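You operate a simulated robot arm through the tools that you are given. There is no shell and no other tool. Be economical: measure what you need, move in short steps, check, and stop when the job is done.

You run a simulated robot arm. Do the job below in one go: nothing can be reset, and whatever is moved stays where it is left.

Task
Put two of the spice jars from the desk on top of the red game box.

The check looks at the end state, three seconds after you hand in, the way a careful person would. Anything else that was tipped, shoved, dropped, spilled or broken makes it a failure.

Robot
A 7-joint arm with a two-finger parallel gripper, fixed in place. Base frame: the origin is at the foot of the arm, x ahead of it, y to its left, z up; the work surface is at about z = 0. Readings come in mm, rad, newtons and seconds.
With the tool pointing down near the work surface it reaches from about 240 to 620 mm from the base axis. Its first joint turns from -1.152 to 1.152 rad. Payload 2.6 kg.
The tool frame sits at the grasp point between the pads (the TCP): z along the fingers, y along the line on which they close. The tips reach 30 mm beyond it. Largest opening 94 mm; finger width 28, thickness 10; the body of the gripper, 50 by 96 mm, starts 55 mm behind the TCP.
Orientation is that of the tool frame in the base frame, as [roll, pitch, yaw] about the fixed x, y, z axes, in that order (R = Rz(yaw) Ry(pitch) Rx(roll)). With the fingers straight down and closing along the base's y, the tool's x points along the base's -x, its y along +y and its z along -z.

Tools
- The arm moves only by the tool move_arm. Its argument "plan" is a list of rows, each an object of numbers (a shift or turn left out is 0, a gripper value left out holds the last): "x", "y", "z": the shift along the base's x, y, z in units of 40 mm (1.0 is 40 mm); "rx", "ry", "rz": the turn, a rotation vector about the base's x, y, z in units of 5 degrees (1.0 is 5 degrees); "hand": the closure in counts, from 0 (fully open) to 255 (shut). In form: [{"x": .., "y": .., "z": .., "rx": .., "ry": .., "rz": .., "hand": ..}, ...]. A call has 1 to 20 rows; each row shifts and turns the commanded pose from where the row before left it. A call with a number of a shift or a turn outside -1 to 1 is refused whole. Rows are played at 5 a second. More than 50 mm and 0.15 rad between two rows, or a gripper value outside its range, and nothing of the call is played. Where a pose cannot be reached the arm comes as near as it can. A force on the tool above 40 N (or 10 N above the force at the start of the call, whichever is more), or a blocked arm, ends the call early, and 0.2 s more pass. Each finger travels about 72 mm/s and halts on what it meets, pressing with about 40 N; the grip force reading is that of the motor and also rises with nothing between the fingers. The clock runs only during rows and for 0.2 s after the last one: add rows that do not move to give the fingers time. It gives the time, the measured TCP pose, the force on the tool (base axes), the opening and the grip force at its end, in the units of the frame above (readings bear some noise).
- Cameras (640 x 400 px; columns grow to the right, rows downward): "scene" is fixed at [39.2, 434.2, 563.2]; the picture's right is [-0.74, -0.67, 0.00], its down [-0.38, 0.42, -0.82] and it looks along [0.55, -0.61, -0.57] (base axes); focal length 332 px, centre (320, 200). "wrist" rides on the gripper at [-37, 0, -58] in the tool frame; the picture's right is [0.00, -1.00, 0.00], its down [0.97, 0.00, -0.24] and it looks along [0.24, 0.00, 0.97] (tool axes); focal length 218 px, centre (320, 200).
- capture(camera): a new picture of that camera. It takes no simulated time.
- measure_at(camera, pixels): for up to 12 pixels [column, row] of the newest picture of that camera ("zoom" is the newest enlarged one), the place [x, y, z] in the base frame of the surface seen there, good to about 3 mm. It takes no simulated time.
- close_up(camera, box): a new picture of the part [left, top, right, bottom] of that camera's present view, enlarged. It takes no simulated time.
- finish_job(): hands the job in; it is judged then, once.

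Work in short steps. Measure before you move; look again where a grasp or a placing could have gone wrong, and mend it. You have 60 turns and 30 pictures in all, those below and enlarged ones among them. Open the gripper and draw the arm clear of the work before you hand the job in, unless the task says otherwise; then end with one line.

The tools are called after "Call:" as name(argument=value, ...) on one line, values as JSON. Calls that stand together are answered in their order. move_arm: Moves the arm, as the interface text tells. Its arguments: {"type":"object","properties":{"plan":{"type":"array","items":{"type":"object","properties":{"x":{"type":"number"},"y":{"type":"number"},"z":{"type":"number"},"rx":{"type":"number"},"ry":{"type":"number"},"rz":{"type":"number"},"hand":{"type":"number"}}}}},"required":["plan"]} The other tools are called the same way: capture (camera) takes a picture; measure_at (camera, pixels) gives the place of the surface under pixels of a picture; close_up (camera, box) takes an enlarged picture of a part of a camera's view; finish_job () hands the job in.

At the start:

```text
clock: 0.0
ee_pos: [430.6, -50.0, 259.4]
tool_rot: [-3.141, 0.0, -3.141]
ft_force: [0.3, 0.3, -0.1]
finger_gap: 93.9
gripper_force: 0.1
```

scene: 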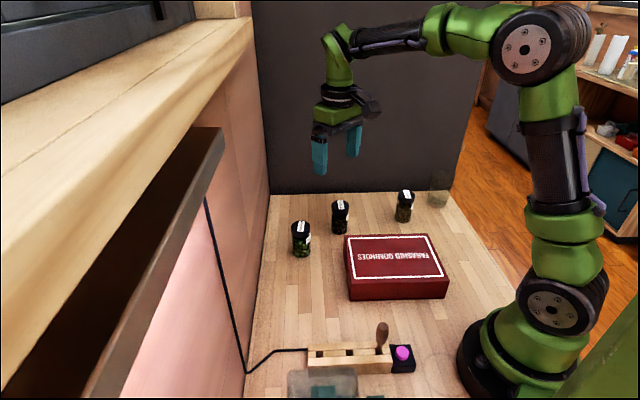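
wrist: 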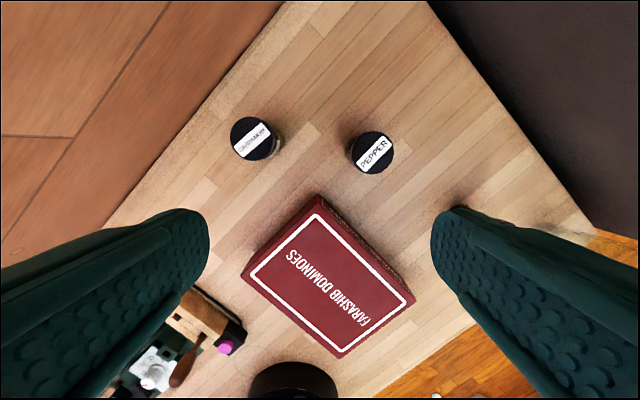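

The scene shows three dark-lidded jars at (301,240), (340,217), (404,206), a clear glass near (438,190) and the red box at (397,265). I'll enlarge the area and measure from it.

Call:
close_up(camera="scene", box=[260, 160, 480, 310])

Call:
measure_at(camera="scene", pixels=[[300, 226], [300, 256], [340, 204], [340, 231], [404, 193], [403, 219], [438, 174], [437, 205], [346, 236], [436, 234], [447, 278], [352, 282]])

Call:
measure_at(camera="wrist", pixels=[[252, 139], [371, 152], [317, 197], [414, 296], [338, 357], [243, 274], [290, 380], [328, 276]])

```text
2.67 times, centred on (370, 235) of scene
```

zoom: 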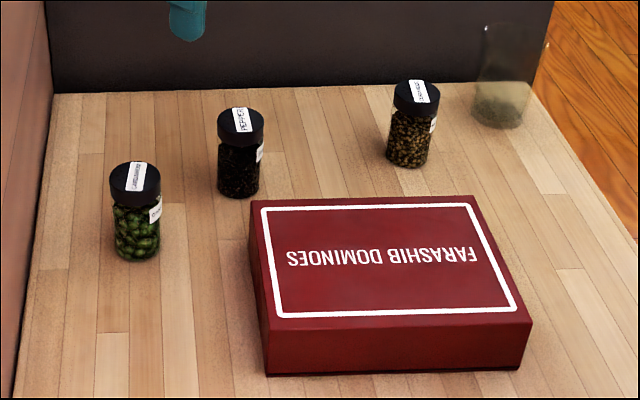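

```text
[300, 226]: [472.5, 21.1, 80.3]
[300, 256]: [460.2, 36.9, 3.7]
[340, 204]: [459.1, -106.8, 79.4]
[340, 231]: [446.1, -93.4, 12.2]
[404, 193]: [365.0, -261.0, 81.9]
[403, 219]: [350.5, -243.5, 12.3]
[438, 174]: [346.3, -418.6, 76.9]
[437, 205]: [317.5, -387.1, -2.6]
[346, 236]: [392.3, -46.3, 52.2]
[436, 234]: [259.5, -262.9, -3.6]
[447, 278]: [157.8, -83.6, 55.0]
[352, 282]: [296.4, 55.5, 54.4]
```

```text
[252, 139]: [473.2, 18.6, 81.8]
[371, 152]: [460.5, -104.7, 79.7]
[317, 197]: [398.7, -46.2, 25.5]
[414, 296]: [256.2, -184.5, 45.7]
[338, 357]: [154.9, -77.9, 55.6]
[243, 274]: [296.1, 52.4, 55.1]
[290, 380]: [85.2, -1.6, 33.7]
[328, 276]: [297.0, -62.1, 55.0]
```

Lid tops are at about z 81: pepper at (460,-106), the third jar at (365,-261). The box top is at z 55, centred near (276,-64), with room for two jars. I'll take pepper first, so I move above it and partway down.

Call:
move_arm(plan=[{"x": 0.37, "y": -0.7, "hand": 0}, {"x": 0.37, "y": -0.7}, {"z": -0.9}, {"z": -0.9}, {"z": -0.7}, {}])

Call:
capture(camera="wrist")

```text
clock: 1.4
ee_pos: [457.6, -104.2, 156.8]
tool_rot: [-3.141, 0.0, 3.14]
ft_force: [0.0, 0.3, 0.5]
finger_gap: 94.3
gripper_force: 0.1
```

```text
26 pictures are left
```

wrist: 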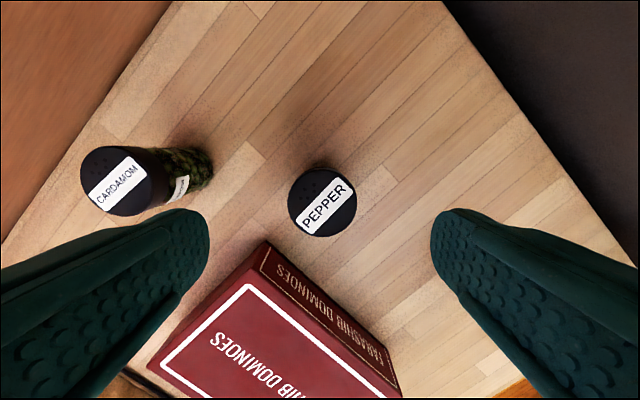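

Pepper's lid is centred near (322,202). I'll measure its edges and centre.

Call:
measure_at(camera="wrist", pixels=[[322, 202], [292, 202], [353, 202], [322, 173], [322, 233], [118, 182]])

```text
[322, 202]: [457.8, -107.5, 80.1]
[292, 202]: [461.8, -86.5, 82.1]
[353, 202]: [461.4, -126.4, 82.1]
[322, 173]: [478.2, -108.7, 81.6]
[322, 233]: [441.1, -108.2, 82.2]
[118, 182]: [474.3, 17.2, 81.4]
```

The pepper lid's centre is at about (460,-107) and it is about 41 mm wide. I correct slightly and go down to z≈46.

Call:
move_arm(plan=[{"x": 0.05, "y": -0.07, "z": -0.5}, {"z": -0.7}, {"z": -0.6}, {"z": -0.5}, {"z": -0.47}, {}, {}])

```text
clock: 3.0
ee_pos: [461.4, -109.2, 48.9]
tool_rot: [-3.141, -0.002, 3.14]
ft_force: [0.3, 0.3, -0.1]
finger_gap: 94.0
gripper_force: 0.0
```

Clear descent with no contact. I close the fingers on the jar.

Call:
move_arm(plan=[{"y": 0.03, "hand": 90}, {"hand": 130}, {"hand": 170}, {"hand": 200}, {}, {}])

```text
clock: 4.4
ee_pos: [461.1, -107.5, 48.7]
tool_rot: [3.139, 0.001, 3.14]
ft_force: [0.1, -0.1, 1.2]
finger_gap: 44.3
gripper_force: 40.1
```

The grip holds at 44.3 mm with 40 N. I lift the jar and check it.

Call:
move_arm(plan=[{"z": 0.3}, {"z": 0.6}, {"z": 0.7}, {"z": 0.7}, {"z": 0.3}, {}])

Call:
capture(camera="scene")

```text
clock: 5.8
ee_pos: [461.4, -106.9, 151.8]
tool_rot: [-3.141, 0.0, 3.141]
ft_force: [-0.6, -0.1, -1.1]
finger_gap: 44.3
gripper_force: 39.7
```

```text
25 pictures are left
```

scene: 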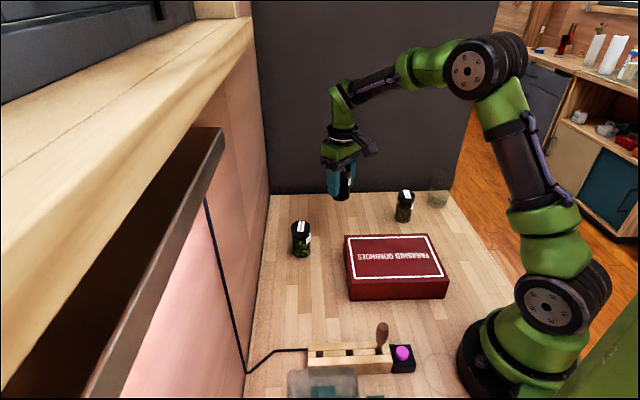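

The jar is up and held. I carry it to above (308,-33) on the box.

Call:
move_arm(plan=[{"x": -0.3, "y": 0.15}, {"x": -0.7, "y": 0.35}, {"x": -0.8, "y": 0.4}, {"x": -0.8, "y": 0.4}, {"x": -0.7, "y": 0.35}, {"x": -0.53, "y": 0.2}, {}, {}])

Call:
close_up(camera="scene", box=[300, 160, 480, 310])

```text
clock: 7.6
ee_pos: [307.7, -34.5, 153.7]
tool_rot: [-3.14, 0.0, 3.141]
ft_force: [0.5, -0.1, -1.0]
finger_gap: 44.1
gripper_force: 39.5
```

```text
2.67 times, centred on (390, 235) of scene
```

zoom: 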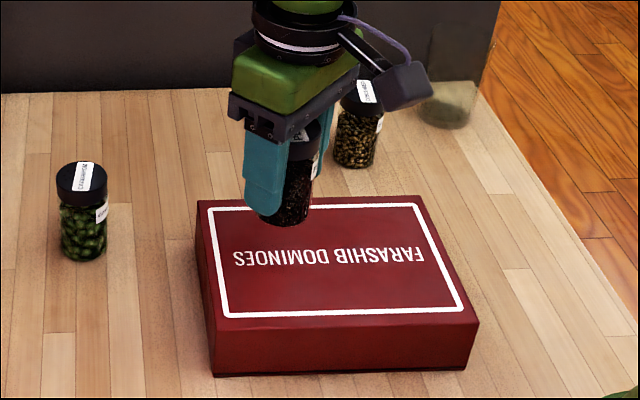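

The jar hangs upright over the box. It was gripped at TCP z 48.7, so it should touch down at about 104; I lower gently to about 105.

Call:
move_arm(plan=[{"z": -0.4}, {"z": -0.4}, {"z": -0.2}, {"z": -0.12}, {"z": -0.06}, {}, {}])

```text
clock: 9.2
ee_pos: [308.2, -34.3, 104.6]
tool_rot: [3.141, -0.002, 3.142]
ft_force: [-0.4, -0.5, -0.8]
finger_gap: 44.1
gripper_force: 39.9
```

The force still reads about -1 N, so it is not quite seated. I lower in tiny steps.

Call:
move_arm(plan=[{"z": -0.03}, {}, {}])

```text
clock: 10.0
ee_pos: [308.5, -34.5, 103.3]
tool_rot: [-3.141, 0.001, 3.139]
ft_force: [0.4, 0.1, -1.4]
finger_gap: 43.9
gripper_force: 40.2
```

Call:
move_arm(plan=[{"z": -0.03}, {}, {}])

Call:
close_up(camera="scene", box=[330, 190, 450, 290])

```text
clock: 10.8
ee_pos: [310.1, -33.2, 104.3]
tool_rot: [3.14, 0.002, 3.141]
ft_force: [-2.9, 0.6, 14.0]
finger_gap: 43.9
gripper_force: 39.6
```

```text
4.00 times, centred on (390, 240) of scene
```

zoom: 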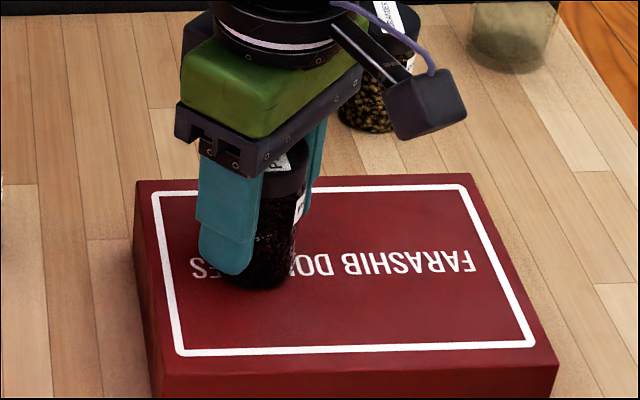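

The force rose to 14 N, so the jar is seated. I open slowly and then rise straight up.

Call:
move_arm(plan=[{"z": 0.02, "hand": 120}, {"hand": 80}, {"hand": 30}, {"hand": 0}, {}, {}, {"z": 0.5}, {"z": 0.9}, {"z": 0.9}, {"z": 0.5}, {}])

Call:
capture(camera="scene")

Call:
capture(camera="wrist")

```text
clock: 13.2
ee_pos: [308.6, -32.5, 216.4]
tool_rot: [3.141, 0.0, -3.138]
ft_force: [0.0, 0.4, 0.5]
finger_gap: 93.9
gripper_force: 0.0
```

```text
22 pictures are left
```

scene: 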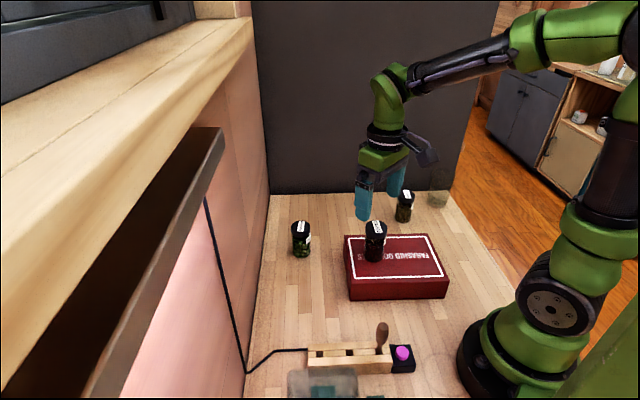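

```text
21 pictures are left
```

wrist: 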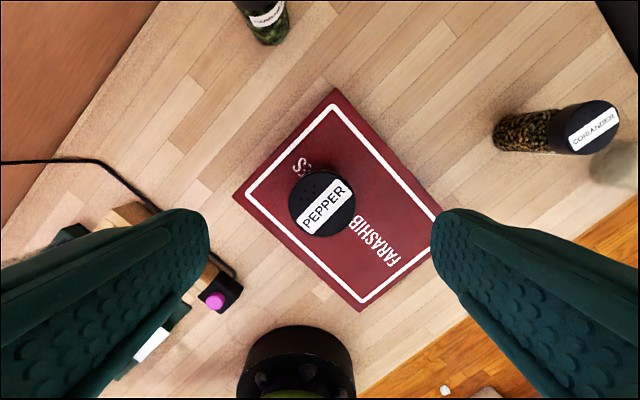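

Pepper stands upright on the box. Next is coriander at about (365,-261); I move above it at a safe height and look.

Call:
move_arm(plan=[{"x": 0.1, "y": -0.5}, {"x": 0.2, "y": -0.9}, {"x": 0.25, "y": -0.95}, {"x": 0.25, "y": -0.95}, {"x": 0.25, "y": -0.95}, {"x": 0.25, "y": -0.9}, {"x": 0.1, "y": -0.55}, {"z": -0.7}, {"z": -0.7}, {}])

Call:
capture(camera="wrist")

Call:
measure_at(camera="scene", pixels=[[404, 193], [430, 200], [445, 200], [410, 180], [375, 228]])

```text
clock: 15.4
ee_pos: [365.1, -262.5, 159.4]
tool_rot: [3.141, 0.0, 3.141]
ft_force: [0.5, 0.7, 0.3]
finger_gap: 94.2
gripper_force: 0.0
```

```text
20 pictures are left
```

wrist: 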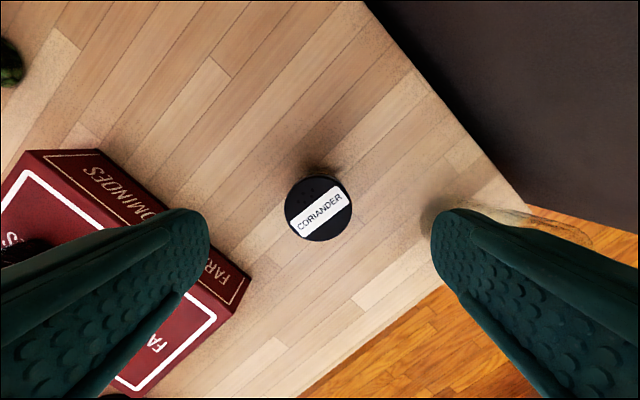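

```text
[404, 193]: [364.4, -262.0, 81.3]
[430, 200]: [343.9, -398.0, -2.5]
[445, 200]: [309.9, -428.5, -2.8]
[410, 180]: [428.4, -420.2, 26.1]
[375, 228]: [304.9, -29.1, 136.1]
```

Coriander's lid is centred near (319,208). The clear glass beside the right finger (about 430–590, 215) has a near edge at y≈-365, which my finger at -319 clears. I measure the lid.

Call:
measure_at(camera="wrist", pixels=[[287, 208], [350, 208], [319, 178], [319, 239], [425, 215], [435, 205]])

Call:
close_up(camera="scene", box=[360, 130, 480, 230])

```text
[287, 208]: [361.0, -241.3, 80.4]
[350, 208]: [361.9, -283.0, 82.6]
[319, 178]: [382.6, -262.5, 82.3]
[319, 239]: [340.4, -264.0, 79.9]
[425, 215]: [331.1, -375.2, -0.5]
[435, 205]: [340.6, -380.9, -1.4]
```

```text
4.00 times, centred on (420, 180) of scene
```

zoom: 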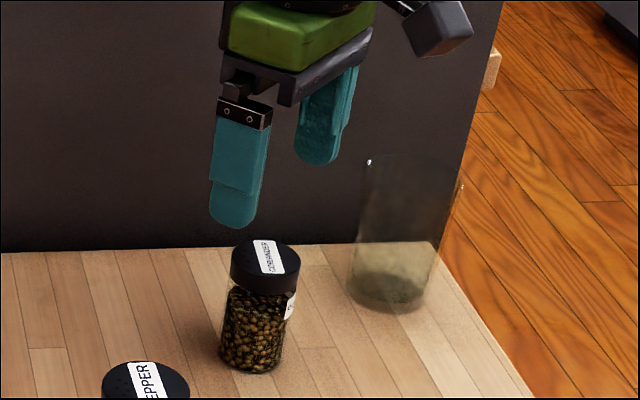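

Centre (361.5,-262.5). I narrow the opening to about 72 mm for more room beside the glass and descend to z≈48.

Call:
move_arm(plan=[{"x": -0.09, "hand": 60}, {"z": -0.3}, {"z": -0.7}, {"z": -0.7}, {"z": -0.6}, {"z": -0.48}, {}, {}])

```text
clock: 17.2
ee_pos: [360.4, -260.6, 46.4]
tool_rot: [-3.141, -0.001, -3.141]
ft_force: [-0.8, 0.2, -0.4]
finger_gap: 72.1
gripper_force: 0.0
```

No contact. I close on the jar and lift it.

Call:
move_arm(plan=[{"y": -0.02, "z": 0.04, "hand": 90}, {"hand": 130}, {"hand": 170}, {"hand": 200}, {}, {}])

Call:
move_arm(plan=[{"z": 0.3}, {"z": 0.6}, {"z": 0.7}, {"z": 0.7}, {"z": 0.6}, {}])

Call:
capture(camera="scene")

```text
clock: 18.6
ee_pos: [360.6, -263.2, 49.0]
tool_rot: [-3.14, -0.001, -3.141]
ft_force: [0.0, 0.4, 0.2]
finger_gap: 43.4
gripper_force: 40.1
```

```text
clock: 20.0
ee_pos: [359.4, -262.8, 165.0]
tool_rot: [-3.14, -0.001, -3.14]
ft_force: [-1.5, 0.2, -2.4]
finger_gap: 43.7
gripper_force: 39.7
```

```text
18 pictures are left
```

scene: 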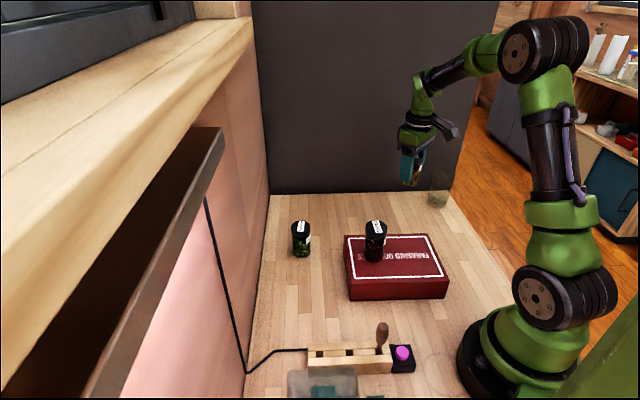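

Coriander is held. I carry it to about (262,-115), well inside the box top and clear of pepper at (308,-32).

Call:
move_arm(plan=[{"x": -0.2, "y": 0.3}, {"x": -0.45, "y": 0.65}, {"x": -0.5, "y": 0.75}, {"x": -0.5, "y": 0.75}, {"x": -0.45, "y": 0.7}, {"x": -0.33, "y": 0.53}, {}, {"z": -0.4}, {"z": -0.4}, {"z": -0.3}, {"z": -0.15}, {}, {}])

Call:
close_up(camera="scene", box=[330, 180, 474, 300])

```text
clock: 22.8
ee_pos: [265.7, -114.2, 116.5]
tool_rot: [3.141, 0.0, -3.141]
ft_force: [-0.7, -0.4, -1.4]
finger_gap: 43.6
gripper_force: 40.2
```

```text
3.33 times, centred on (402, 240) of scene
```

zoom: 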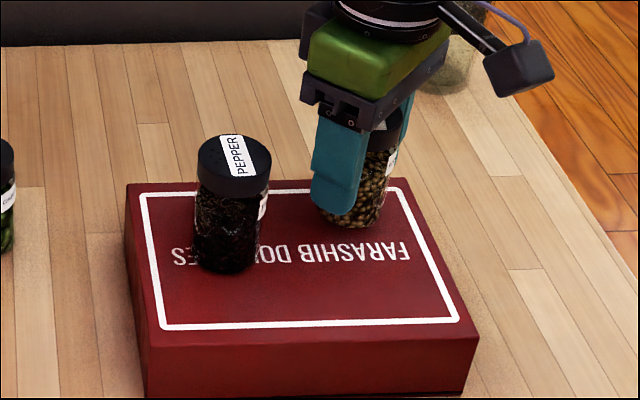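

The placement looks good. I lower from 116.5 to about 104.

Call:
move_arm(plan=[{"z": -0.15}, {"z": -0.1}, {"z": -0.04}, {}, {}])

```text
clock: 24.0
ee_pos: [265.1, -114.3, 103.6]
tool_rot: [3.141, -0.002, -3.141]
ft_force: [-5.4, 1.6, 12.2]
finger_gap: 43.5
gripper_force: 40.6
```

Contact reads 12 N, so the jar is seated. I open to about 72 mm, keeping clear of pepper, and rise straight up.

Call:
move_arm(plan=[{"z": 0.02, "hand": 120}, {"hand": 90}, {"hand": 60}, {}, {}, {"z": 0.4}, {"z": 0.8}, {"z": 0.9}, {"z": 0.9}, {"z": 0.5}, {"hand": 0}, {}])

Call:
capture(camera="scene")

Call:
capture(camera="wrist")

```text
clock: 26.6
ee_pos: [264.2, -116.2, 244.9]
tool_rot: [3.141, 0.0, 3.141]
ft_force: [-0.1, 0.9, 0.7]
finger_gap: 94.1
gripper_force: 0.1
```

```text
16 pictures are left
```

scene: 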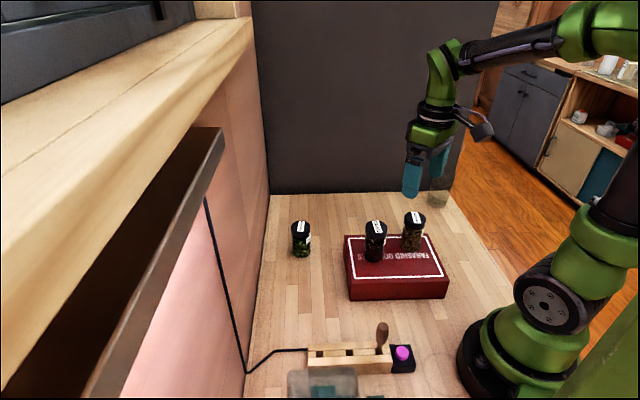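

```text
15 pictures are left
```

wrist: 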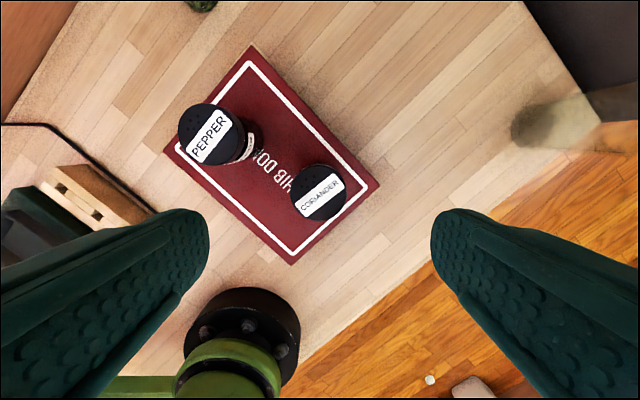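

Both jars stand upright on the box, and everything else is where it was. I move the arm aside at height; the path is clear.

Call:
move_arm(plan=[{"z": 0.4}, {"x": 0.7, "z": 0.2}, {"x": 0.8}, {"x": 0.8}, {"x": 0.7}, {}, {}])

Call:
capture(camera="scene")

```text
clock: 28.2
ee_pos: [384.2, -116.7, 269.0]
tool_rot: [3.142, 0.0, 3.141]
ft_force: [1.0, -0.2, -0.1]
finger_gap: 94.0
gripper_force: 0.0
```

```text
14 pictures are left
```

scene: 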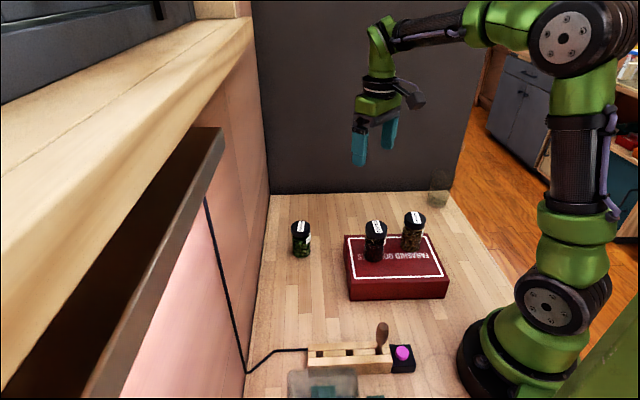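

The two jars stand at (375,240) and (413,230) on the box, the arm is clear and the gripper is open. I hand in.

Call:
finish_job()

```text
The job is handed in.
```

The pepper and coriander jars are standing upright on top of the red game box, and nothing else on the desk was moved.
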